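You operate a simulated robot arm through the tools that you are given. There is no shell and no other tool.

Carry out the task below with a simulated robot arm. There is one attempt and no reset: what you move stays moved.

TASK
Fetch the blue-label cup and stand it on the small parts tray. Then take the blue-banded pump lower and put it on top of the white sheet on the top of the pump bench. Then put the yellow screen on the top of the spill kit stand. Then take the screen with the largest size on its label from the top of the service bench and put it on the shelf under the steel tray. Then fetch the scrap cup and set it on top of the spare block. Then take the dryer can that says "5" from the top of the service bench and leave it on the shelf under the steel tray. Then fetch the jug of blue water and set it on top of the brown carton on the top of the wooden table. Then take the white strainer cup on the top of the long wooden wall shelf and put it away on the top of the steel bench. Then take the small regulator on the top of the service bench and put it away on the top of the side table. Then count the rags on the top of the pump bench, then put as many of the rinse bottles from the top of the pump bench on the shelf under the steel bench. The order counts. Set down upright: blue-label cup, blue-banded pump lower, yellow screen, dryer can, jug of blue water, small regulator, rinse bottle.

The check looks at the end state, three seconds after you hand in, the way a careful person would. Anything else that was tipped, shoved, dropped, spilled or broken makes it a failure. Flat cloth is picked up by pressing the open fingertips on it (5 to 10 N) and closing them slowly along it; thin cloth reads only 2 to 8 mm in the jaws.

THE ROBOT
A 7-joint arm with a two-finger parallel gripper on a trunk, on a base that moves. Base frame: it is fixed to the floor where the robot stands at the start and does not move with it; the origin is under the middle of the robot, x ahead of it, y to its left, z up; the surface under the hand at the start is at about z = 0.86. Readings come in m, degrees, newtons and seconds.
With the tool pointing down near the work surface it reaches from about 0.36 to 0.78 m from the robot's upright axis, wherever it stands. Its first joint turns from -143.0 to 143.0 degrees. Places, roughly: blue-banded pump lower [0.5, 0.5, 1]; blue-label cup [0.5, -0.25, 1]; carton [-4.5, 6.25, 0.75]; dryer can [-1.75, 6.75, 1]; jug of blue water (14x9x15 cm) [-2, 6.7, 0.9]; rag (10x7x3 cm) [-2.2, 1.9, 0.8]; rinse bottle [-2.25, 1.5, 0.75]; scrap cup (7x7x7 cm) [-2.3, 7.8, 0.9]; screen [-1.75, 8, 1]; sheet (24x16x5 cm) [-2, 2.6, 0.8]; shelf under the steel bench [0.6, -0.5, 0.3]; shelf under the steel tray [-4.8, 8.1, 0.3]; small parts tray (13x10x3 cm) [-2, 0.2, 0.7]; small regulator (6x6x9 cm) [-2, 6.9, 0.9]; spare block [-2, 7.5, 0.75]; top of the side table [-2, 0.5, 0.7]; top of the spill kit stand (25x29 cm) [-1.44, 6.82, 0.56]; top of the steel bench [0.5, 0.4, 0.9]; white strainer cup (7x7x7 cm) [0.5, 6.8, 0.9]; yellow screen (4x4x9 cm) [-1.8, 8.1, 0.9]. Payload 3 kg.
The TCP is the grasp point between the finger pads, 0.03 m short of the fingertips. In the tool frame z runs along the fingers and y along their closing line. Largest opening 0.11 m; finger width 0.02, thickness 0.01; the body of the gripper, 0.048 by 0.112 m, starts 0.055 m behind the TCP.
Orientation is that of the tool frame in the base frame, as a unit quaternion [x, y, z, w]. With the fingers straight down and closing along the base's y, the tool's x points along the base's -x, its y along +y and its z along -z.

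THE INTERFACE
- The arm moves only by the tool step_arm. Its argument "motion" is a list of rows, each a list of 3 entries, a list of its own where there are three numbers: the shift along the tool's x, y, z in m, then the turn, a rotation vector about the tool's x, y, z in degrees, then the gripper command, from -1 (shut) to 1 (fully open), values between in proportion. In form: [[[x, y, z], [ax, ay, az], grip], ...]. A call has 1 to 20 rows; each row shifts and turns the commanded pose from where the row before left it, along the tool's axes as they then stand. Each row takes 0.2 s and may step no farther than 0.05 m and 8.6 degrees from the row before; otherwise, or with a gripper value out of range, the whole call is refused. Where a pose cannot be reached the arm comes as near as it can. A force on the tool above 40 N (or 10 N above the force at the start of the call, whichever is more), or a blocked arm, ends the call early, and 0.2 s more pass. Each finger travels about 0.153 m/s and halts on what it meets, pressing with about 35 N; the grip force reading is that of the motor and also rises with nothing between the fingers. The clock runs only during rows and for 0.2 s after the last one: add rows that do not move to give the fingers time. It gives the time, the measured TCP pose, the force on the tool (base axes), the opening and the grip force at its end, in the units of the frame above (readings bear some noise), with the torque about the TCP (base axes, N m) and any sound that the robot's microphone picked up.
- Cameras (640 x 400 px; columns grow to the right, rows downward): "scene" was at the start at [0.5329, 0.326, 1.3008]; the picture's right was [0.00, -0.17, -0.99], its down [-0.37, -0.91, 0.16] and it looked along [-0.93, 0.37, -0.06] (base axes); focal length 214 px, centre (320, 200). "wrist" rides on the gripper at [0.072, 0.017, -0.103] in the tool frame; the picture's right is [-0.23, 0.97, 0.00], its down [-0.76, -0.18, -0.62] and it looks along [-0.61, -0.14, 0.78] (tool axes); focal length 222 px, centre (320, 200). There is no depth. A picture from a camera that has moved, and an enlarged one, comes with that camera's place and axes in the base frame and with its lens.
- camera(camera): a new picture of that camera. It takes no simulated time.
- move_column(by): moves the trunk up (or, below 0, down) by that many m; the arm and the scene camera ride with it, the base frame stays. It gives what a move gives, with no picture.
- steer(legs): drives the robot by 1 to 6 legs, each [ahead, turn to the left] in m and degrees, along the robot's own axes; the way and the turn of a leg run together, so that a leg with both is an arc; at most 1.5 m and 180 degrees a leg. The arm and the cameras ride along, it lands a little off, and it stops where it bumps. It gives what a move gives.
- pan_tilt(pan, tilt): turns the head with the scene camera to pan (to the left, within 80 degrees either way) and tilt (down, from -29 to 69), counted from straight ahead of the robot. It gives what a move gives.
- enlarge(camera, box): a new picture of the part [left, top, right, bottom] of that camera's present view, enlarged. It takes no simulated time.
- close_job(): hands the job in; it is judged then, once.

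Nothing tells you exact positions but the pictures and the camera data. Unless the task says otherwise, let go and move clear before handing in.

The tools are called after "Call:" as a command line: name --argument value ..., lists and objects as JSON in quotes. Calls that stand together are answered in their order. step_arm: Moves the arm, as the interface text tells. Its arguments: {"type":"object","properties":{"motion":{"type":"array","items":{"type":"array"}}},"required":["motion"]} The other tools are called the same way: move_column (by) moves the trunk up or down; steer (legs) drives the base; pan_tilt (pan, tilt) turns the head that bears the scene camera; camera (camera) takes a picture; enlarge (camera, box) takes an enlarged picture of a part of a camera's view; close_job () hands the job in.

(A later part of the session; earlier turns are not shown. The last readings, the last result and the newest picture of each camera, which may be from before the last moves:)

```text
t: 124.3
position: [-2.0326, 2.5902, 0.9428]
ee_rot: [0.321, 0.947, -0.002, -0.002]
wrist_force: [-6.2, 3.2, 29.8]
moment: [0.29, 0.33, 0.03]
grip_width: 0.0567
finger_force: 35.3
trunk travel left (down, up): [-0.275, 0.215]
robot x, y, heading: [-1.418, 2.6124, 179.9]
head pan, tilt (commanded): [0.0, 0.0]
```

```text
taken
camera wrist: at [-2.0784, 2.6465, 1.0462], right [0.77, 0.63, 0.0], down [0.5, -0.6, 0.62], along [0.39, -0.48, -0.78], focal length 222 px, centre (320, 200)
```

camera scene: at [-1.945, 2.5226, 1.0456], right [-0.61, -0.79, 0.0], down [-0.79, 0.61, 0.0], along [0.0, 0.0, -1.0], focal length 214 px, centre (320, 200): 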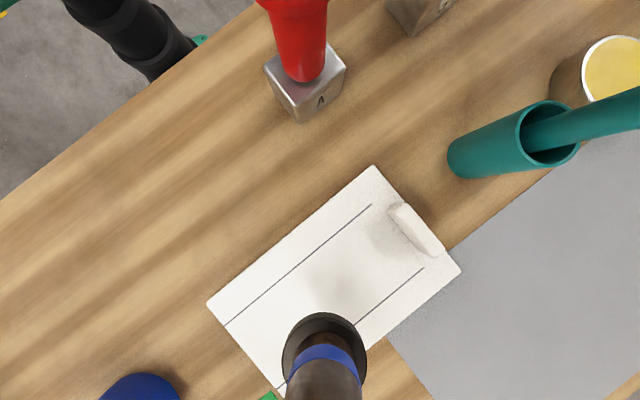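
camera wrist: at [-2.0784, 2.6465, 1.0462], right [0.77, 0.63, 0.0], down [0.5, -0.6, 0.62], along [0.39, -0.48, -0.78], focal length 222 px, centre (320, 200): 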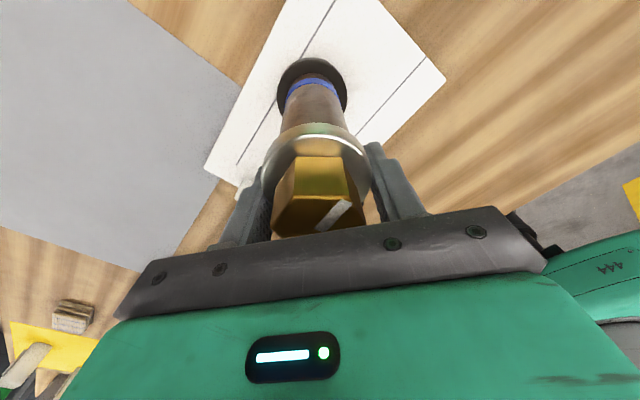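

It's standing on the sheet. I ease off the force, open the fingers, and rise straight up.

Call:
step_arm --motion '[[[0, 0, -0.0025], [0, 0, 0], -1], [[0, 0, 0], [0, 0, 0], -1]]'

Call:
step_arm --motion '[[[0, 0, 0], [0, 0, 0], 0.1], [[0, 0, 0], [0, 0, 0], 0.3], [[0, 0, 0], [0, 0, 0], 0.7], [[0, 0, 0], [0, 0, 0], 0.7], [[0, 0, -0.02], [0, 0, 0], 0.7], [[0, 0, -0.04], [0, 0, 0], 0.7], [[0, 0, -0.04], [0, 0, 0], 0.7], [[0, 0, -0.04], [0, 0, 0], 0.7], [[0, 0, -0.04], [0, 0, 0], 0.7], [[0, 0, -0.04], [0, 0, 0], 0.7]]'

Call:
camera --camera "scene"

Call:
camera --camera "wrist"

```text
t: 124.9
position: [-2.0303, 2.5896, 0.9427]
ee_rot: [0.32, 0.947, 0.0, 0.003]
wrist_force: [1.4, 0.0, -4.0]
moment: [-0.07, -0.31, 0.02]
grip_width: 0.0567
finger_force: 34.7
trunk travel left (down, up): [-0.275, 0.215]
robot x, y, heading: [-1.4178, 2.6121, 179.9]
head pan, tilt (commanded): [0.0, 0.0]
```

```text
t: 127.1
position: [-2.0318, 2.5926, 1.1632]
ee_rot: [0.32, 0.947, 0.0, 0.0]
wrist_force: [-0.5, 0.1, -0.8]
moment: [-0.01, 0.0, 0.04]
grip_width: 0.0936
finger_force: 0.1
trunk travel left (down, up): [-0.275, 0.215]
robot x, y, heading: [-1.4188, 2.6156, 180.1]
head pan, tilt (commanded): [0.0, 0.0]
```

```text
taken
camera scene: at [-1.9444, 2.5242, 1.2047], right [-0.61, -0.79, 0.0], down [-0.79, 0.61, 0.0], along [0.0, 0.0, -1.0], focal length 214 px, centre (320, 200)
```

scene: 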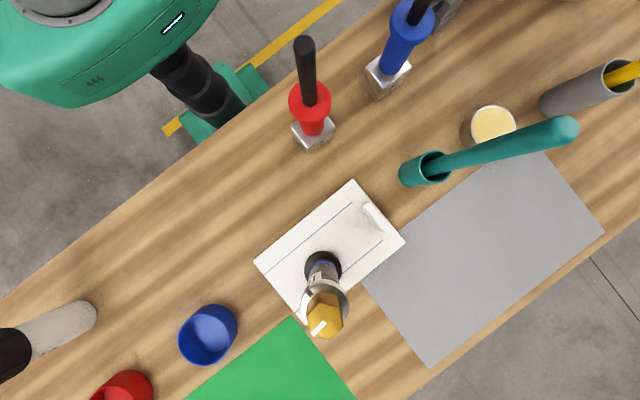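

```text
taken
camera wrist: at [-2.0784, 2.6478, 1.2653], right [0.77, 0.64, 0.0], down [0.5, -0.6, 0.62], along [0.4, -0.48, -0.78], focal length 222 px, centre (320, 200)
```

wrist: 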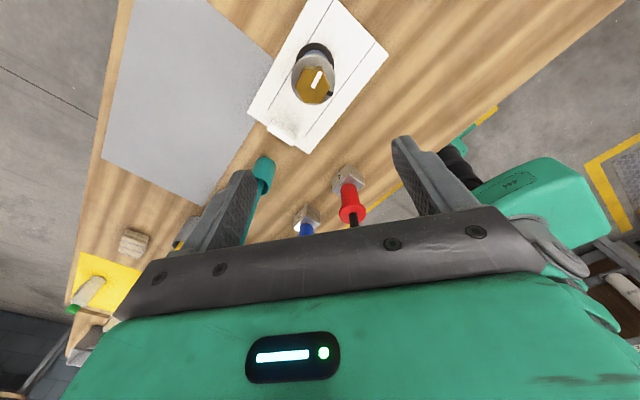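

The pump lower stands upright on the white sheet. Next is the yellow screen on the service bench (~(-1.8, 8.1)); I retract the arm, straighten the yaw, back out and turn to face +y.

Call:
step_arm --motion '[[[0, 0, -0.03], [0, 0, 0], 0.7], [[-0.0354, 0.0273, 0], [0, 0, 8.0], 0.7], [[-0.038, 0.022, 0], [0, 0, 8.0], 0.7], [[-0.041, 0.017, 0], [0, 0, 8.0], 0.7], [[0, 0, 0], [0, 0, 8.0], 0.7], [[0, 0, 0], [0, 0, 8.0], 0.7], [[0, 0, 0], [0, 0, 8.0], 0.7], [[0, 0, 0], [0, 0, 3.5], 0.7]]'

Call:
steer --legs '[[-0.75, 0], [0, -90]]'

Call:
pan_tilt --pan -80 --tilt 0

Call:
camera --camera "scene"

```text
t: 128.9
position: [-1.9062, 2.5552, 1.1917]
ee_rot: [0.701, 0.713, 0.0, -0.001]
wrist_force: [0.4, 0.5, -0.8]
moment: [0.01, -0.01, -0.02]
grip_width: 0.0935
finger_force: 0.0
trunk travel left (down, up): [-0.275, 0.215]
robot x, y, heading: [-1.4165, 2.6151, 179.9]
head pan, tilt (commanded): [0.0, 0.0]
```

```text
t: 137.0
position: [-0.709, 3.0996, 1.1929]
ee_rot: [1.0, 0.007, 0.0, -0.001]
wrist_force: [0.6, -0.6, -0.4]
moment: [0.0, -0.02, 0.0]
grip_width: 0.0936
finger_force: 0.2
trunk travel left (down, up): [-0.275, 0.215]
robot x, y, heading: [-0.7129, 2.6118, 89.9]
head pan, tilt (commanded): [0.0, 0.0]
```

```text
t: 138.5
position: [-0.7081, 3.0995, 1.1927]
ee_rot: [1.0, 0.007, -0.001, 0.0]
wrist_force: [-0.3, 0.6, -0.1]
moment: [-0.01, 0.02, -0.02]
grip_width: 0.0935
finger_force: 0.1
trunk travel left (down, up): [-0.275, 0.215]
robot x, y, heading: [-0.7106, 2.612, 89.8]
head pan, tilt (commanded): [-80.0, 0.0]
```

```text
taken
camera scene: at [-0.8196, 3.1864, 1.3097], right [0.0, 0.17, 0.98], down [1.0, 0.01, 0.0], along [-0.01, 0.98, -0.17], focal length 214 px, centre (320, 200)
```

scene: 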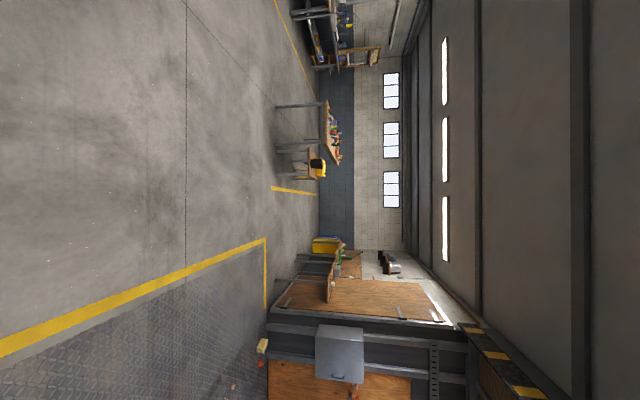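

Ahead the floor is open. I'll enlarge the far area to see the service bench and stand.

Call:
enlarge --camera "scene" --box '[250, 60, 410, 210]'

Call:
enlarge --camera "scene" --box '[240, 210, 440, 400]'

```text
2.67 times, centred on (330, 135) of scene
camera zoom: at [-0.8196, 3.1864, 1.3097], right [0.0, 0.17, 0.98], down [1.0, 0.01, 0.0], along [-0.01, 0.98, -0.17], focal length 572 px, centre (293, 373)
```

zoom: 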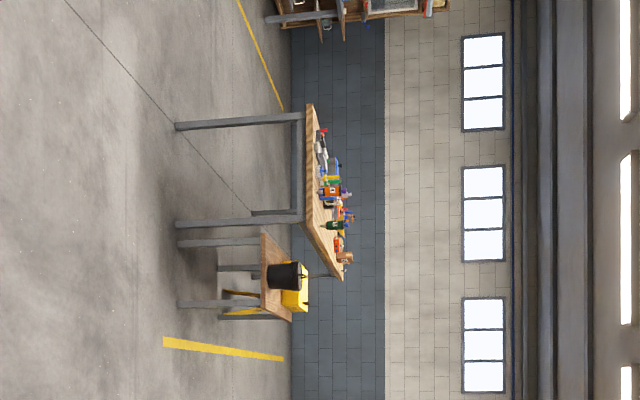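

```text
2.11 times, centred on (340, 305) of scene
camera zoom: at [-0.8196, 3.1864, 1.3097], right [0.0, 0.17, 0.98], down [1.0, 0.01, 0.0], along [-0.01, 0.98, -0.17], focal length 452 px, centre (278, -21)
```

zoom: 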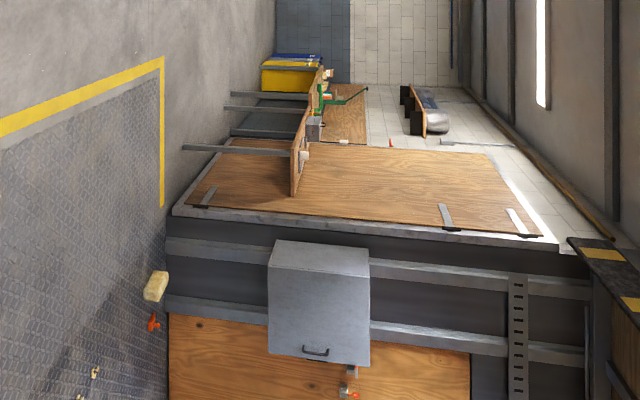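

The service bench spans roughly x -2.3..-1.65, y 6.1..8.5 at z≈0.86, with the spill-kit stand (yellow box, black bucket) in front of it. I drive closer and look again.

Call:
steer --legs '[[1.3, 0], [1.2, 0]]'

Call:
camera --camera "scene"

Call:
enlarge --camera "scene" --box '[150, 20, 350, 180]'

```text
t: 150.8
position: [-0.6406, 5.623, 1.1933]
ee_rot: [1.0, -0.008, -0.001, -0.001]
wrist_force: [0.2, 0.7, 0.2]
moment: [0.01, -0.04, -0.02]
grip_width: 0.0935
finger_force: 0.1
trunk travel left (down, up): [-0.275, 0.215]
robot x, y, heading: [-0.6548, 5.1351, 88.0]
head pan, tilt (commanded): [-80.0, 0.0]
```

```text
taken
camera scene: at [-0.7492, 5.7131, 1.3098], right [0.0, 0.17, 0.98], down [1.0, -0.02, 0.0], along [0.02, 0.98, -0.17], focal length 214 px, centre (320, 200)
```

scene: 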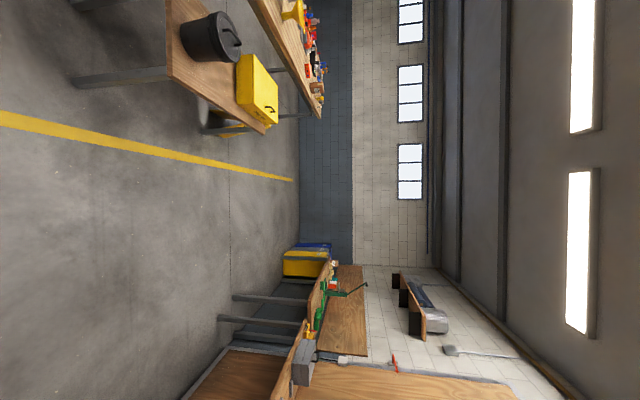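

```text
2.50 times, centred on (250, 100) of scene
camera zoom: at [-0.7492, 5.7131, 1.3098], right [0.0, 0.17, 0.98], down [1.0, -0.02, 0.0], along [0.02, 0.98, -0.17], focal length 536 px, centre (495, 450)
```

zoom: 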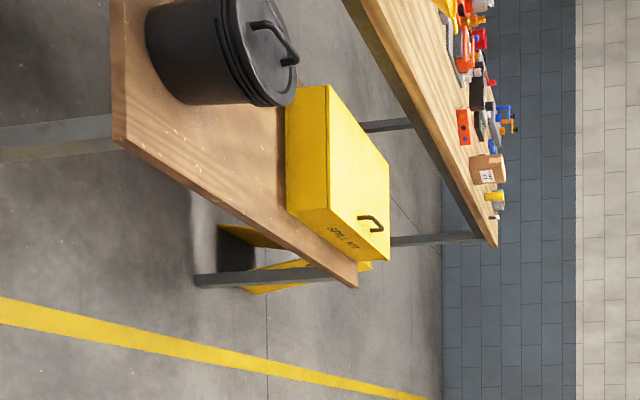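

The stand has a free area between the pot and the spill-kit box, near (-1.44, 6.82). I continue to y≈8.05 and turn to face the service bench.

Call:
steer --legs '[[1.45, 3], [1.4, 0], [0, 90]]'

Call:
camera --camera "scene"

Call:
enlarge --camera "scene" --box '[120, 100, 340, 320]'

```text
t: 168.6
position: [-1.0924, 7.9836, 1.193]
ee_rot: [0.703, 0.712, -0.001, -0.001]
wrist_force: [0.3, 0.4, -0.1]
moment: [0.01, 0.0, 0.01]
grip_width: 0.0936
finger_force: 0.0
trunk travel left (down, up): [-0.275, 0.215]
robot x, y, heading: [-0.606, 8.036, 179.6]
head pan, tilt (commanded): [-80.0, 0.0]
```

```text
taken
camera scene: at [-1.1791, 7.8715, 1.3104], right [-0.17, 0.0, 0.99], down [-0.01, 1.0, 0.0], along [-0.98, -0.01, -0.17], focal length 214 px, centre (320, 200)
```

scene: 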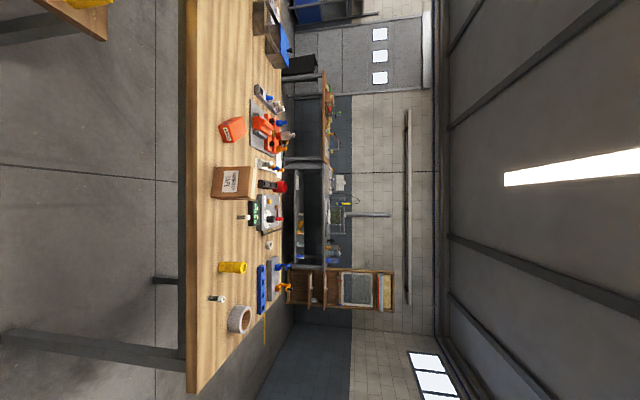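

```text
1.82 times, centred on (230, 210) of scene
camera zoom: at [-1.1791, 7.8715, 1.3104], right [-0.17, 0.0, 0.99], down [-0.01, 1.0, 0.0], along [-0.98, -0.01, -0.17], focal length 390 px, centre (484, 182)
```

zoom: 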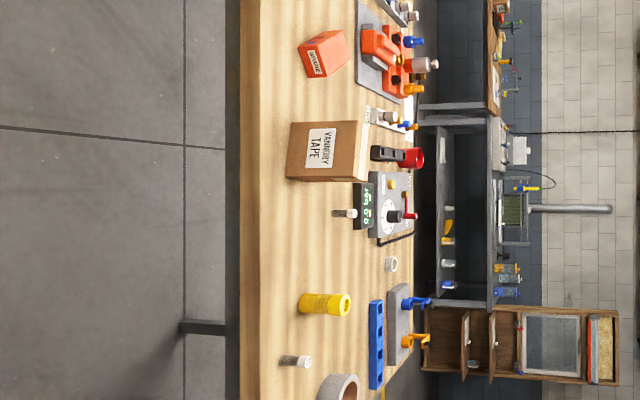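

The yellow screen stands at about (-1.82, 8.08) on the service bench. I drive closer and look straight down.

Call:
steer --legs '[[0.64, 0]]'

Call:
pan_tilt --pan 0 --tilt 0

Call:
camera --camera "scene"

Call:
camera --camera "wrist"

```text
t: 172.1
position: [-1.732, 7.9842, 1.1941]
ee_rot: [0.702, 0.713, -0.002, 0.0]
wrist_force: [0.7, 0.1, 0.1]
moment: [-0.02, 0.04, 0.03]
grip_width: 0.0936
finger_force: 0.0
trunk travel left (down, up): [-0.275, 0.215]
robot x, y, heading: [-1.2473, 8.0435, 179.6]
head pan, tilt (commanded): [-80.0, 0.0]
```

```text
t: 173.7
position: [-1.7323, 7.9842, 1.194]
ee_rot: [0.702, 0.713, -0.001, 0.0]
wrist_force: [0.5, 0.7, 0.6]
moment: [0.01, 0.0, 0.01]
grip_width: 0.0936
finger_force: 0.1
trunk travel left (down, up): [-0.275, 0.215]
robot x, y, heading: [-1.2449, 8.0401, 179.7]
head pan, tilt (commanded): [0.0, 0.0]
```

```text
taken
camera scene: at [-1.7311, 7.8738, 1.2368], right [-1.0, -0.02, 0.0], down [-0.02, 1.0, 0.0], along [0.0, 0.0, -1.0], focal length 214 px, centre (320, 200)
```

scene: 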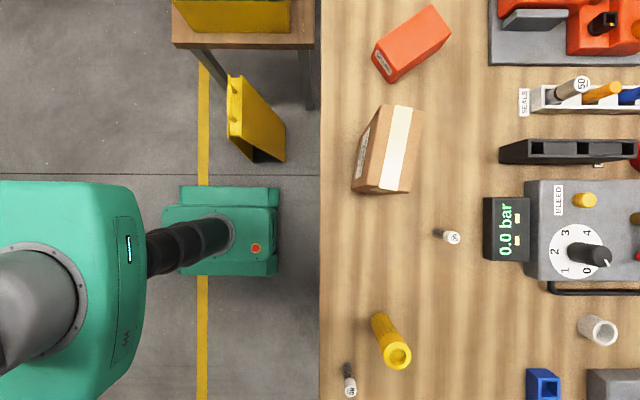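

```text
taken
camera wrist: at [-1.7162, 8.0559, 1.2973], right [0.98, -0.21, 0.0], down [-0.16, -0.76, 0.62], along [-0.13, -0.61, -0.78], focal length 222 px, centre (320, 200)
```

wrist: 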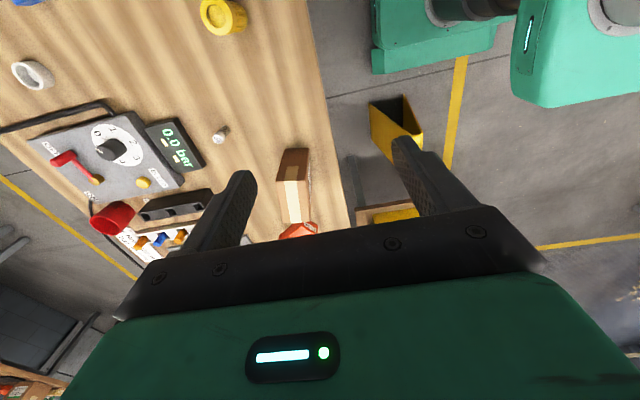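

There are small labelled pieces: one at (450,237), one at (348,385), and one marked "50" in the SEALS rack. I'll enlarge these labels.

Call:
enlarge --camera "scene" --box '[420, 215, 480, 260]'

Call:
enlarge --camera "scene" --box '[320, 300, 440, 400]'

Call:
enlarge --camera "scene" --box '[480, 60, 640, 180]'

```text
8.89 times, centred on (450, 238) of scene
camera zoom: at [-1.7311, 7.8738, 1.2368], right [-1.0, -0.02, 0.0], down [-0.02, 1.0, 0.0], along [0.0, 0.0, -1.0], focal length 1906 px, centre (-836, -133)
```

zoom: 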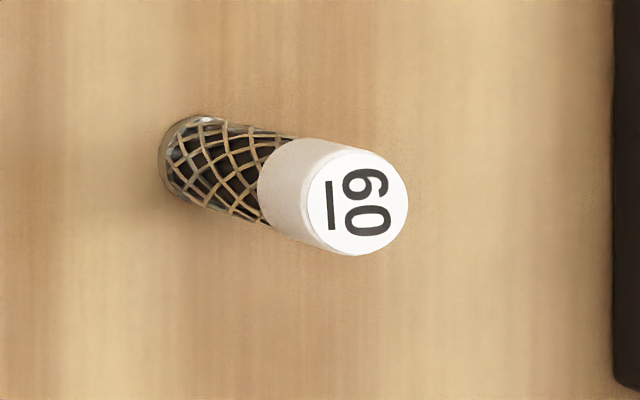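

```text
4.00 times, centred on (380, 350) of scene
camera zoom: at [-1.7311, 7.8738, 1.2368], right [-1.0, -0.02, 0.0], down [-0.02, 1.0, 0.0], along [0.0, 0.0, -1.0], focal length 858 px, centre (80, -400)
```

zoom: 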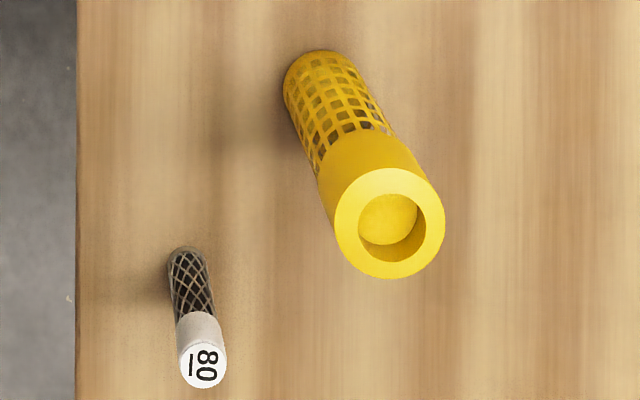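

```text
3.33 times, centred on (560, 120) of scene
camera zoom: at [-1.7311, 7.8738, 1.2368], right [-1.0, -0.02, 0.0], down [-0.02, 1.0, 0.0], along [0.0, 0.0, -1.0], focal length 715 px, centre (-480, 467)
```

zoom: 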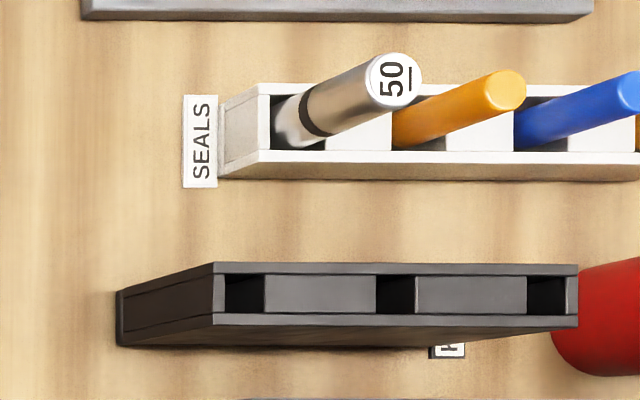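

One label reads "80", another could be "60" or "90" (underline marks the base). I'll zoom more on that one.

Call:
enlarge --camera "scene" --box '[446, 230, 460, 244]'

Call:
enlarge --camera "scene" --box '[340, 378, 356, 398]'

Call:
enlarge --camera "wrist" --box '[0, 0, 260, 260]'

```text
16.00 times, centred on (453, 237) of scene
camera zoom: at [-1.7311, 7.8738, 1.2368], right [-1.0, -0.02, 0.0], down [-0.02, 1.0, 0.0], along [0.0, 0.0, -1.0], focal length 3432 px, centre (-1808, -392)
```

zoom: 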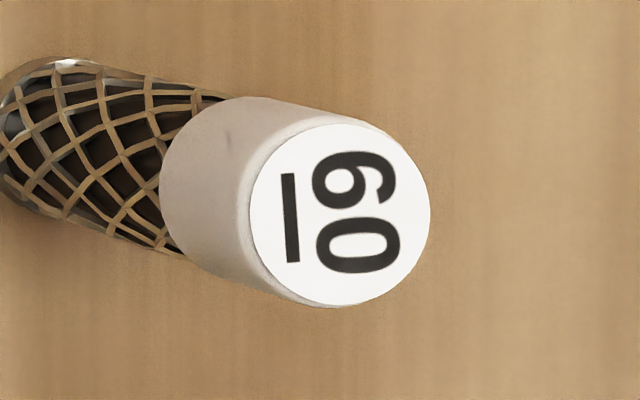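

```text
16.00 times, centred on (348, 388) of scene
camera zoom: at [-1.7311, 7.8738, 1.2368], right [-1.0, -0.02, 0.0], down [-0.02, 1.0, 0.0], along [0.0, 0.0, -1.0], focal length 3432 px, centre (-128, -2808)
```

zoom: 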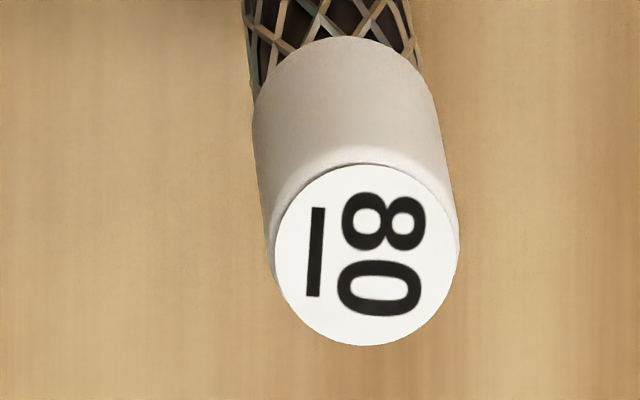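

```text
1.54 times, centred on (130, 130) of wrist
camera zoom: at [-1.7162, 8.0559, 1.2973], right [0.98, -0.21, 0.0], down [-0.16, -0.76, 0.62], along [-0.13, -0.61, -0.78], focal length 342 px, centre (612, 308)
```

zoom: 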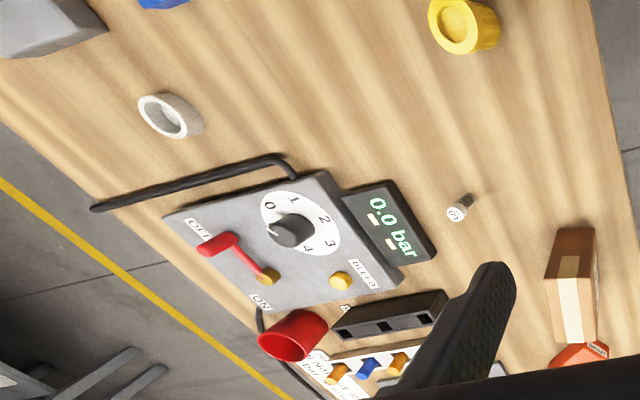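

The loose screens read "60" and "80" so far; I'll survey the rest before step 4. The yellow screen's axis is at (-1.838, 8.080), z 0.86–0.95, so I move above it and descend partway.

Call:
step_arm --motion '[[[0.0324, -0.0347, 0], [0, 0, 0], 0.4], [[0.0324, -0.0347, 0], [0, 0, 0], 0.4], [[0.0324, -0.0347, 0], [0, 0, 0], 0.4], [[0, 0, 0.045], [0, 0, 0], 0.4], [[0, 0, 0.045], [0, 0, 0], 0.4], [[0, 0, 0.045], [0, 0, 0], 0.4], [[0, 0, 0.045], [0, 0, 0], 0.4], [[0, 0, 0], [0, 0, 0], 0.4]]'

Call:
pan_tilt --pan 0 --tilt 35

Call:
camera --camera "scene"

Call:
camera --camera "wrist"

```text
t: 175.5
position: [-1.8394, 8.0797, 1.015]
ee_rot: [0.701, 0.713, 0.001, 0.0]
wrist_force: [0.4, 0.8, 0.5]
moment: [-0.01, -0.03, 0.0]
grip_width: 0.077
finger_force: 0.0
trunk travel left (down, up): [-0.275, 0.215]
robot x, y, heading: [-1.2415, 8.0392, 179.5]
head pan, tilt (commanded): [0.0, 0.0]
```

```text
t: 176.5
position: [-1.8376, 8.0798, 1.0143]
ee_rot: [0.702, 0.712, -0.001, 0.0]
wrist_force: [0.4, 0.0, 0.5]
moment: [0.0, -0.01, 0.01]
grip_width: 0.077
finger_force: 0.1
trunk travel left (down, up): [-0.275, 0.215]
robot x, y, heading: [-1.2414, 8.0386, 179.6]
head pan, tilt (commanded): [0.0, 35.0]
```

```text
taken
camera scene: at [-1.8373, 8.0257, 1.0591], right [-1.0, -0.02, 0.0], down [-0.01, 0.82, 0.57], along [-0.01, 0.57, -0.82], focal length 214 px, centre (320, 200)
```

scene: 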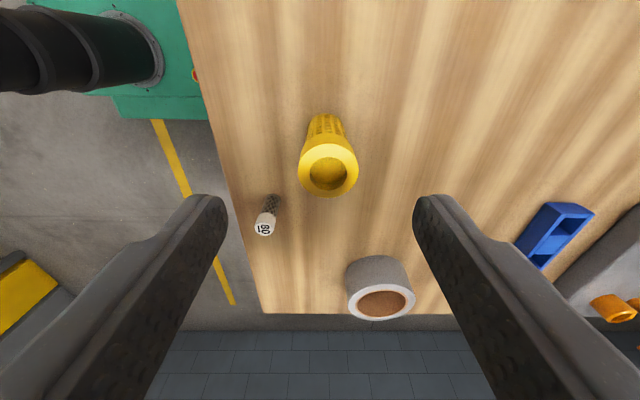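

```text
taken
camera wrist: at [-1.8216, 8.1517, 1.1177], right [0.98, -0.21, 0.0], down [-0.17, -0.76, 0.62], along [-0.13, -0.61, -0.78], focal length 222 px, centre (320, 200)
```

wrist: 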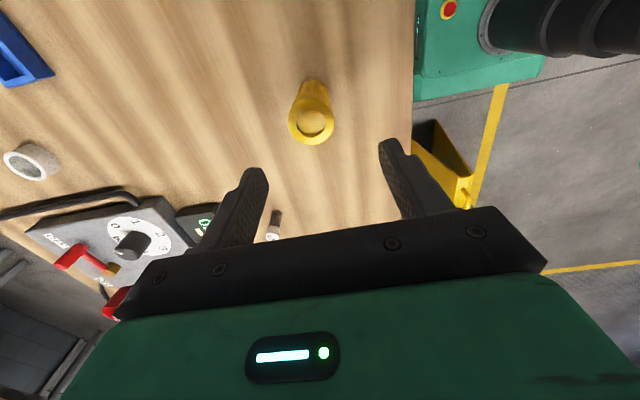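

Aligned within a few millimetres. I descend and close on the yellow screen.

Call:
step_arm --motion '[[[0.001, -0.003, 0.035], [0, 0, 0], 0.4], [[0.001, 0, 0.035], [0, 0, 0], 0.4], [[0, 0, 0.025], [0, 0, 0], 0.4], [[0, 0, 0], [0, 0, 0], 0.0], [[0, 0, 0], [0, 0, 0], -0.2], [[0, 0, 0], [0, 0, 0], -0.4], [[0, 0, 0], [0, 0, 0], -1], [[0, 0, 0], [0, 0, 0], -1]]'

Call:
camera --camera "wrist"

Call:
camera --camera "scene"

```text
t: 178.3
position: [-1.8402, 8.0789, 0.9191]
ee_rot: [0.701, 0.713, -0.001, -0.001]
wrist_force: [-0.3, 0.6, 0.0]
moment: [0.01, -0.03, -0.01]
grip_width: 0.0372
finger_force: 35.4
trunk travel left (down, up): [-0.275, 0.215]
robot x, y, heading: [-1.2443, 8.0395, 180.1]
head pan, tilt (commanded): [0.0, 35.0]
```

```text
taken
camera wrist: at [-1.8239, 8.1512, 1.0215], right [0.98, -0.21, 0.0], down [-0.17, -0.76, 0.62], along [-0.13, -0.61, -0.78], focal length 222 px, centre (320, 200)
```

wrist: 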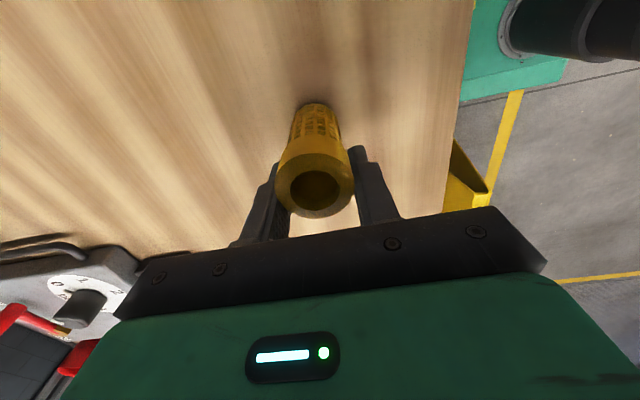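

```text
taken
camera scene: at [-1.8396, 8.0253, 0.9629], right [-1.0, -0.02, 0.0], down [-0.01, 0.82, 0.57], along [-0.01, 0.57, -0.82], focal length 214 px, centre (320, 200)
```

scene: 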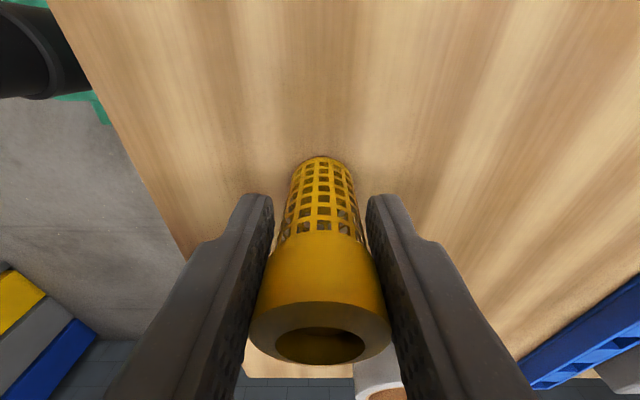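

Gripped at 37 mm. I lift it clear, pull in, back off, and drive round to face the spill-kit stand at y≈6.82.

Call:
step_arm --motion '[[[0, 0, -0.04], [0, 0, 0], -1], [[0, 0, -0.045], [0, 0, 0], -1], [[0, 0, -0.045], [0, 0, 0], -1], [[0, 0, -0.045], [0, 0, 0], -1], [[0, 0, -0.045], [0, 0, 0], -1], [[0, 0.03, -0.035], [0, 0, 0], -1], [[0, 0.045, 0], [0, 0, 0], -1]]'

Call:
pan_tilt --pan -80 --tilt 0

Call:
steer --legs '[[-0.65, 0], [0, 90], [1.2, 0], [0, -90]]'

Call:
camera --camera "scene"

Call:
camera --camera "wrist"

```text
t: 179.9
position: [-1.7615, 8.0814, 1.175]
ee_rot: [0.701, 0.713, 0.0, 0.0]
wrist_force: [-0.6, -0.9, -1.3]
moment: [-0.01, -0.08, -0.05]
grip_width: 0.0377
finger_force: 35.3
trunk travel left (down, up): [-0.275, 0.215]
robot x, y, heading: [-1.2452, 8.0423, 179.9]
head pan, tilt (commanded): [0.0, 35.0]
```

```text
t: 181.4
position: [-1.7612, 8.0814, 1.1766]
ee_rot: [0.701, 0.713, -0.001, 0.0]
wrist_force: [0.4, 0.5, 0.4]
moment: [-0.02, -0.04, -0.04]
grip_width: 0.0375
finger_force: 35.6
trunk travel left (down, up): [-0.275, 0.215]
robot x, y, heading: [-1.2428, 8.0424, 180.0]
head pan, tilt (commanded): [-80.0, 0.0]
```

```text
t: 198.6
position: [-1.1071, 6.9019, 1.1753]
ee_rot: [0.712, 0.702, -0.001, -0.001]
wrist_force: [-0.1, 0.2, -0.1]
moment: [-0.03, 0.05, 0.02]
grip_width: 0.0376
finger_force: 34.6
trunk travel left (down, up): [-0.275, 0.215]
robot x, y, heading: [-0.5959, 6.7904, 178.6]
head pan, tilt (commanded): [-80.0, 0.0]
```

```text
taken
camera scene: at [-1.1973, 6.7928, 1.2924], right [-0.17, 0.0, 0.99], down [0.01, 1.0, 0.0], along [-0.98, 0.01, -0.17], focal length 214 px, centre (320, 200)
```

scene: 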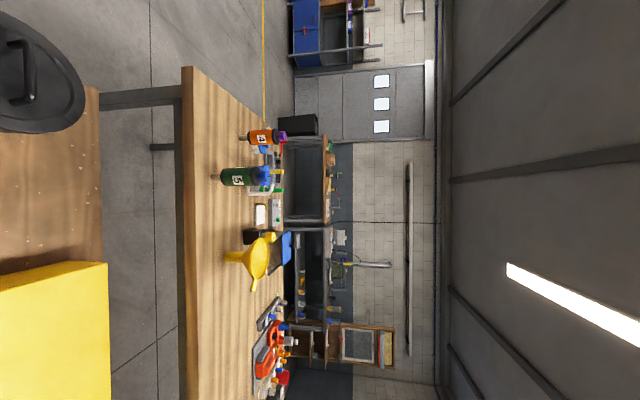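

```text
taken
camera wrist: at [-1.0887, 6.9731, 1.2784], right [0.97, -0.24, 0.0], down [-0.19, -0.76, 0.62], along [-0.15, -0.61, -0.78], focal length 222 px, centre (320, 200)
```

wrist: 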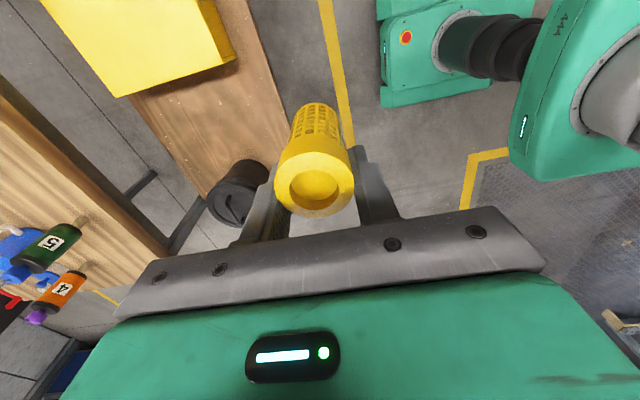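

I see the stand with the pot and SPILL KIT box, and dryer cans "5" (green) and "4" (orange) on the bench behind. I drive forward a little and look down on the stand's free area.

Call:
steer --legs '[[0.25, 0]]'

Call:
pan_tilt --pan 0 --tilt 0

Call:
camera --camera "scene"

Call:
camera --camera "wrist"

```text
t: 200.4
position: [-1.3619, 6.9103, 1.1765]
ee_rot: [0.712, 0.702, -0.001, -0.001]
wrist_force: [0.6, -0.3, -0.6]
moment: [-0.01, -0.02, 0.0]
grip_width: 0.0371
finger_force: 35.0
trunk travel left (down, up): [-0.275, 0.215]
robot x, y, heading: [-0.845, 6.7965, 178.5]
head pan, tilt (commanded): [-80.0, 0.0]
```

```text
t: 202.0
position: [-1.3626, 6.9088, 1.1762]
ee_rot: [0.712, 0.702, 0.0, 0.0]
wrist_force: [0.5, -0.7, -1.2]
moment: [0.02, 0.03, 0.01]
grip_width: 0.0373
finger_force: 35.1
trunk travel left (down, up): [-0.275, 0.215]
robot x, y, heading: [-0.8504, 6.797, 178.3]
head pan, tilt (commanded): [0.0, 0.0]
```

```text
taken
camera scene: at [-1.3642, 6.7993, 1.219], right [-1.0, 0.01, 0.0], down [0.01, 1.0, 0.0], along [0.0, 0.0, -1.0], focal length 214 px, centre (320, 200)
```

scene: 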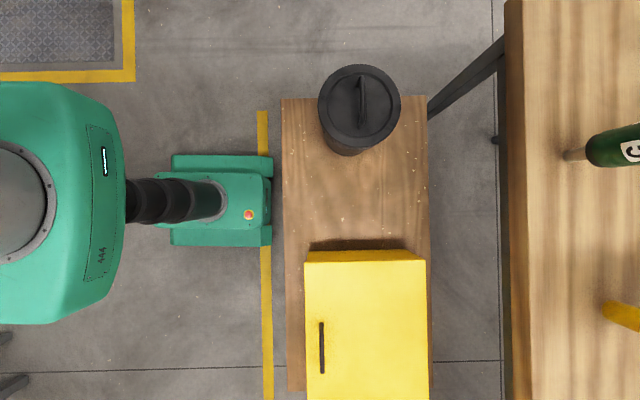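

```text
taken
camera wrist: at [-1.3438, 6.9808, 1.2795], right [0.97, -0.24, 0.0], down [-0.19, -0.76, 0.62], along [-0.15, -0.61, -0.78], focal length 222 px, centre (320, 200)
```

wrist: 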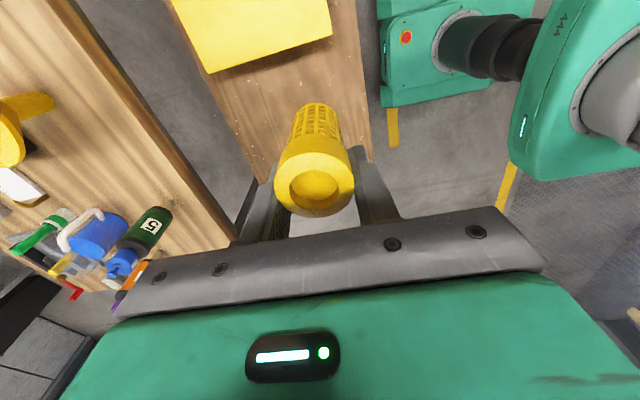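

The free area lies between the pot (y<6.67) and the box (y>6.93); I target (-1.45, 6.80). I centre the screen over it and lower the trunk.

Call:
step_arm --motion '[[[-0.0367, -0.0285, 0], [0, 0, 0], -1], [[-0.0367, -0.0285, 0], [0, 0, 0], -1], [[-0.0367, -0.0285, 0], [0, 0, 0], -1], [[0, 0, 0], [0, 0, 0], -1]]'

Call:
move_column --by -0.24

Call:
camera --camera "scene"

Call:
camera --camera "wrist"

```text
t: 203.0
position: [-1.4475, 6.7993, 1.1751]
ee_rot: [0.712, 0.702, -0.001, 0.0]
wrist_force: [-0.2, -0.8, -1.0]
moment: [-0.02, -0.05, 0.02]
grip_width: 0.0375
finger_force: 34.8
trunk travel left (down, up): [-0.275, 0.215]
robot x, y, heading: [-0.8485, 6.7933, 178.1]
head pan, tilt (commanded): [0.0, 0.0]
```

```text
t: 205.5
position: [-1.4479, 6.7993, 0.9352]
ee_rot: [0.712, 0.702, -0.001, -0.001]
wrist_force: [0.0, 0.3, -1.1]
moment: [-0.03, 0.0, -0.01]
grip_width: 0.0371
finger_force: 34.7
trunk travel left (down, up): [-0.035, 0.455]
robot x, y, heading: [-0.8468, 6.7938, 178.6]
head pan, tilt (commanded): [0.0, 0.0]
```

```text
taken
camera scene: at [-1.4499, 6.6882, 0.9775], right [-1.0, 0.01, 0.0], down [0.01, 1.0, 0.0], along [0.0, 0.0, -1.0], focal length 214 px, centre (320, 200)
```

scene: 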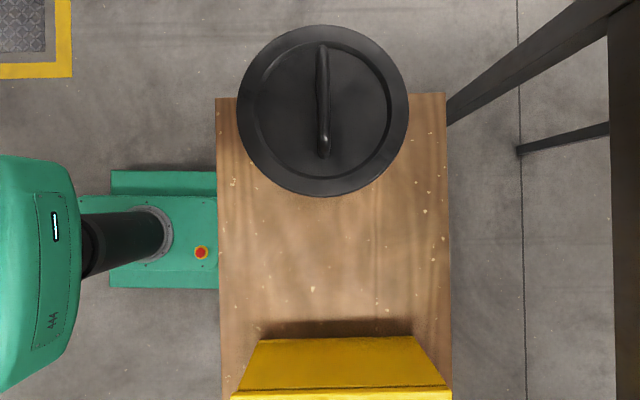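

```text
taken
camera wrist: at [-1.4296, 6.8698, 1.038], right [0.97, -0.24, 0.0], down [-0.19, -0.76, 0.62], along [-0.15, -0.61, -0.78], focal length 222 px, centre (320, 200)
```

wrist: 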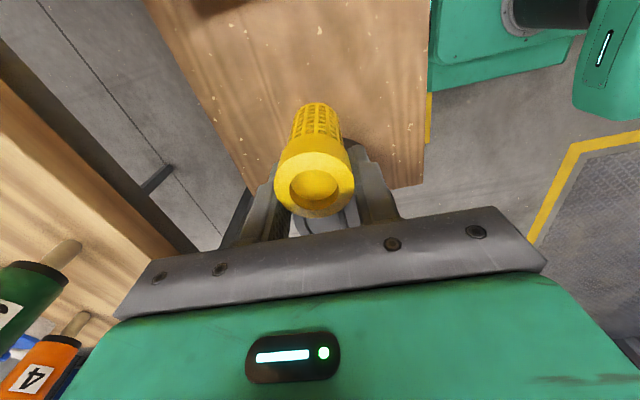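

The free strip is y 6.69–6.95, so I shift to y=6.82 and descend toward the stand top.

Call:
step_arm --motion '[[[0.02, 0, 0.03], [0, 0, 0], -1], [[0, 0, 0.045], [0, 0, 0], -1], [[0, 0, 0.045], [0, 0, 0], -1], [[0, 0, 0.045], [0, 0, 0], -1], [[0, 0, 0.045], [0, 0, 0], -1], [[0, 0, 0.045], [0, 0, 0], -1], [[0, 0, 0.03], [0, 0, 0], -1], [[0, 0, 0], [0, 0, 0], -1]]'

Call:
camera --camera "wrist"

```text
t: 207.3
position: [-1.4478, 6.8171, 0.651]
ee_rot: [0.712, 0.702, 0.0, -0.001]
wrist_force: [0.8, 0.0, -1.5]
moment: [0.01, 0.01, 0.0]
grip_width: 0.0374
finger_force: 35.4
trunk travel left (down, up): [-0.035, 0.455]
robot x, y, heading: [-0.851, 6.7952, 178.1]
head pan, tilt (commanded): [0.0, 0.0]
```

```text
taken
camera wrist: at [-1.4294, 6.8877, 0.7525], right [0.97, -0.24, 0.0], down [-0.19, -0.76, 0.62], along [-0.15, -0.61, -0.78], focal length 222 px, centre (320, 200)
```

wrist: 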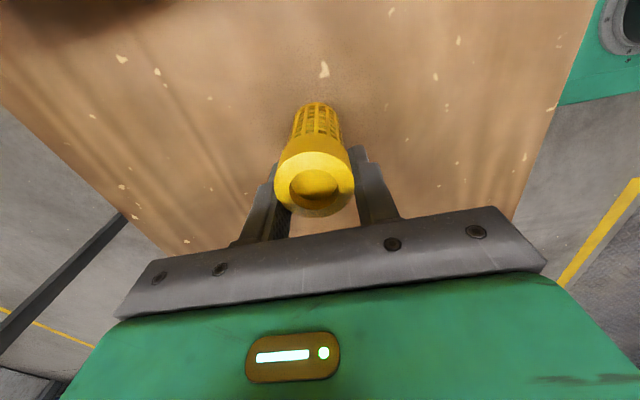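

Call:
step_arm --motion '[[[0, 0, 0.006], [0, 0, 0], -1], [[0, 0, 0.006], [0, 0, 0], -1], [[0, 0, 0.004], [0, 0, 0], -1], [[0, 0, 0.003], [0, 0, 0], -1]]'

Call:
step_arm --motion '[[[0, 0, 0.003], [0, 0, 0], -1], [[0, 0, 0.003], [0, 0, 0], -1]]'

```text
t: 208.3
position: [-1.4477, 6.8166, 0.6299]
ee_rot: [0.712, 0.702, 0.0, -0.001]
wrist_force: [-0.4, 0.6, 0.1]
moment: [0.04, 0.01, -0.02]
grip_width: 0.0372
finger_force: 35.1
trunk travel left (down, up): [-0.035, 0.455]
robot x, y, heading: [-0.85, 6.7982, 178.2]
head pan, tilt (commanded): [0.0, 0.0]
```

```text
t: 208.9
position: [-1.4468, 6.8184, 0.6274]
ee_rot: [0.712, 0.702, -0.003, -0.003]
wrist_force: [4.5, -0.4, 35.2]
moment: [0.31, -0.31, -0.04]
grip_width: 0.0372
finger_force: 35.2
trunk travel left (down, up): [-0.035, 0.455]
robot x, y, heading: [-0.8466, 6.7933, 178.2]
head pan, tilt (commanded): [0.0, 0.0]
```

Contact at 0.627. I ease off, release and rise.

Call:
step_arm --motion '[[[0, 0, -0.003], [0, 0, 0], -1], [[0, 0, 0], [0, 0, 0], -1], [[0, 0, 0], [0, 0, 0], -0.2], [[0, 0, 0], [0, 0, 0], 0.1], [[0, 0, 0], [0, 0, 0], 0.3], [[0, 0, 0], [0, 0, 0], 0.3], [[0, 0, -0.02], [0, 0, 0], 0.3], [[0, 0, -0.04], [0, 0, 0], 0.3], [[0, 0, -0.045], [0, 0, 0], 0.3], [[0, 0, -0.045], [0, 0, 0], 0.3], [[0, 0, -0.045], [0, 0, 0], 0.3], [[0, 0, -0.045], [0, 0, 0], 0.3], [[0, 0, -0.045], [0, 0, 0], 0.3]]'

Call:
camera --camera "scene"

Call:
camera --camera "wrist"

```text
t: 211.7
position: [-1.4459, 6.8202, 0.9133]
ee_rot: [0.712, 0.702, 0.0, 0.001]
wrist_force: [0.0, 0.6, -0.7]
moment: [0.03, 0.01, -0.02]
grip_width: 0.0714
finger_force: 0.1
trunk travel left (down, up): [-0.035, 0.455]
robot x, y, heading: [-0.8444, 6.7956, 178.6]
head pan, tilt (commanded): [0.0, 0.0]
```

```text
taken
camera scene: at [-1.4482, 6.7099, 0.9559], right [-1.0, 0.01, 0.0], down [0.01, 1.0, 0.0], along [0.0, 0.0, -1.0], focal length 214 px, centre (320, 200)
```

scene: 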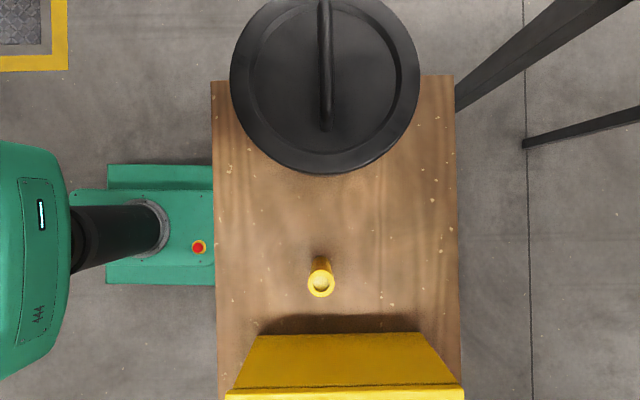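

```text
taken
camera wrist: at [-1.428, 6.8914, 1.0164], right [0.97, -0.24, 0.0], down [-0.19, -0.76, 0.62], along [-0.15, -0.61, -0.78], focal length 222 px, centre (320, 200)
```

wrist: 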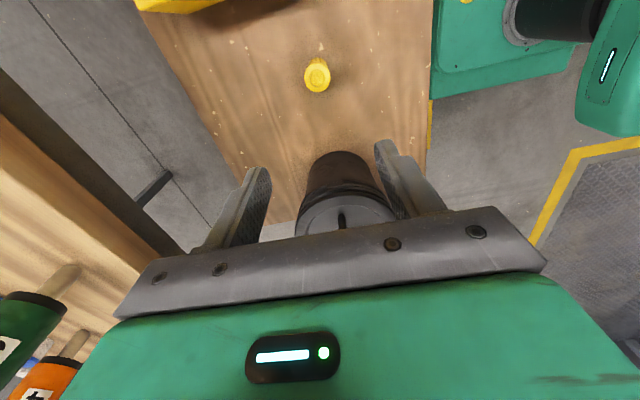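

The yellow screen stands on the stand. Now I raise the trunk and extend the hand a bit to survey this half of the service bench for more labelled screens.

Call:
move_column --by 0.35

Call:
step_arm --motion '[[[0, -0.045, 0], [0, 0, 0], 0.3], [[0, -0.045, 0], [0, 0, 0], 0.3], [[0.02, 0, 0], [0, 0, 0], 0.3], [[0, 0, 0], [0, 0, 0], 0.3]]'

Call:
camera --camera "scene"

Call:
pan_tilt --pan -40 --tilt 0

Call:
camera --camera "scene"

```text
t: 215.1
position: [-1.4463, 6.8206, 1.2642]
ee_rot: [0.712, 0.702, -0.001, 0.0]
wrist_force: [0.1, 0.7, 0.0]
moment: [-0.01, 0.01, 0.02]
grip_width: 0.0715
finger_force: 0.1
trunk travel left (down, up): [-0.385, 0.105]
robot x, y, heading: [-0.8476, 6.7993, 178.2]
head pan, tilt (commanded): [0.0, 0.0]
```

```text
t: 216.1
position: [-1.5325, 6.8415, 1.261]
ee_rot: [0.712, 0.702, -0.001, 0.0]
wrist_force: [0.3, -0.3, 0.1]
moment: [-0.02, -0.04, 0.01]
grip_width: 0.0717
finger_force: 0.2
out of reach, approached as far as the arm can: row 2
trunk travel left (down, up): [-0.385, 0.105]
robot x, y, heading: [-0.8509, 6.7944, 178.4]
head pan, tilt (commanded): [0.0, 0.0]
```

```text
taken
camera scene: at [-1.5352, 6.7306, 1.3022], right [-1.0, 0.01, 0.0], down [0.01, 1.0, 0.0], along [0.0, 0.0, -1.0], focal length 214 px, centre (320, 200)
```

scene: 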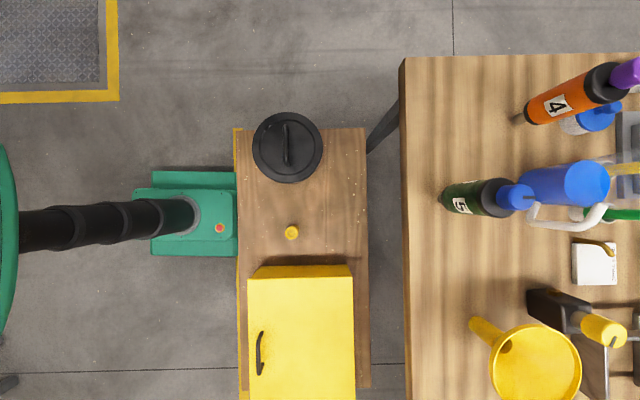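

```text
t: 217.2
position: [-1.534, 6.8403, 1.2596]
ee_rot: [0.712, 0.702, -0.001, -0.001]
wrist_force: [0.0, 0.1, 0.3]
moment: [-0.01, 0.0, 0.0]
grip_width: 0.0715
finger_force: 0.1
trunk travel left (down, up): [-0.385, 0.105]
robot x, y, heading: [-0.8494, 6.7952, 178.1]
head pan, tilt (commanded): [-40.0, 0.0]
```

```text
taken
camera scene: at [-1.5932, 6.7313, 1.323], right [-0.77, 0.01, 0.64], down [0.01, 1.0, 0.0], along [-0.64, 0.01, -0.77], focal length 214 px, centre (320, 200)
```

scene: 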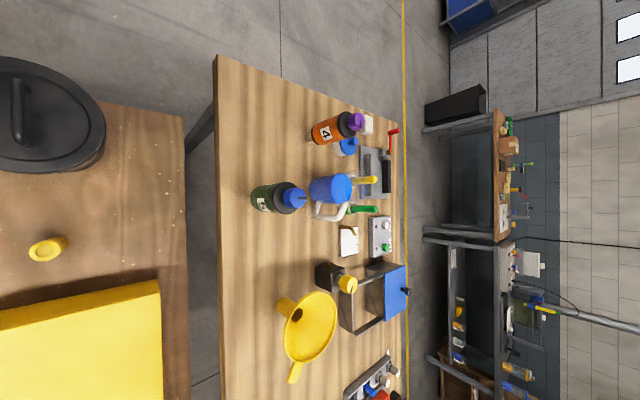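

This half holds can 5, can 4, the blue jug, a funnel and brackets. I'll enlarge to check for any further labelled screens here.

Call:
enlarge --camera "scene" --box '[290, 90, 430, 270]'

Call:
enlarge --camera "scene" --box '[270, 250, 430, 400]'

Call:
pan_tilt --pan -60 --tilt 40

Call:
camera --camera "scene"

```text
2.22 times, centred on (360, 180) of scene
camera zoom: at [-1.5932, 6.7313, 1.323], right [-0.77, 0.01, 0.64], down [0.01, 1.0, 0.0], along [-0.64, 0.01, -0.77], focal length 477 px, centre (231, 244)
```

zoom: 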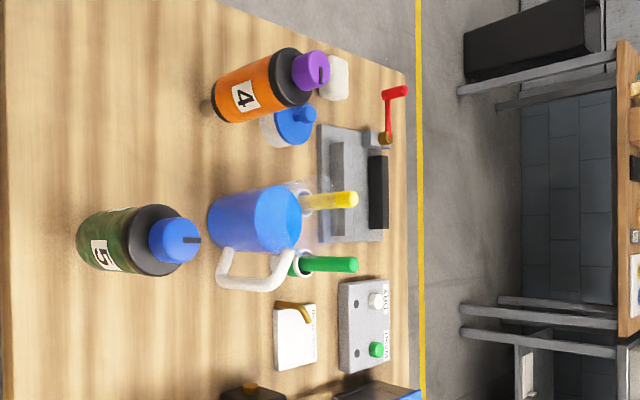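

```text
2.67 times, centred on (350, 325) of scene
camera zoom: at [-1.5932, 6.7313, 1.323], right [-0.77, 0.01, 0.64], down [0.01, 1.0, 0.0], along [-0.64, 0.01, -0.77], focal length 572 px, centre (240, -133)
```

zoom: 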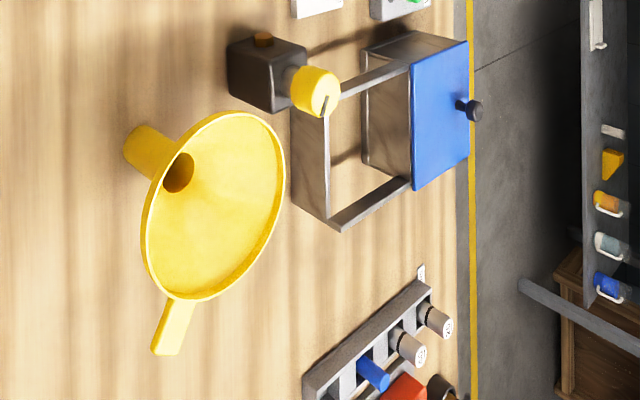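

```text
t: 218.2
position: [-1.5328, 6.841, 1.2605]
ee_rot: [0.712, 0.702, -0.001, -0.001]
wrist_force: [0.0, 0.3, 0.3]
moment: [-0.03, 0.0, -0.01]
grip_width: 0.0715
finger_force: 0.1
trunk travel left (down, up): [-0.385, 0.105]
robot x, y, heading: [-0.8442, 6.7962, 178.4]
head pan, tilt (commanded): [-60.0, 40.0]
```

```text
taken
camera scene: at [-1.6081, 6.7952, 1.3494], right [-0.5, 0.01, 0.87], down [0.57, 0.76, 0.32], along [-0.66, 0.65, -0.38], focal length 214 px, centre (320, 200)
```

scene: 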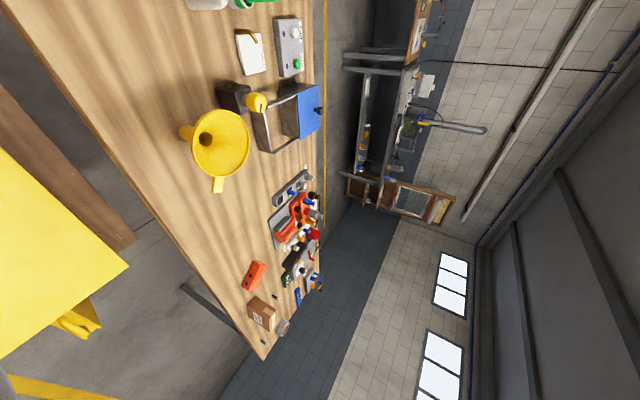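

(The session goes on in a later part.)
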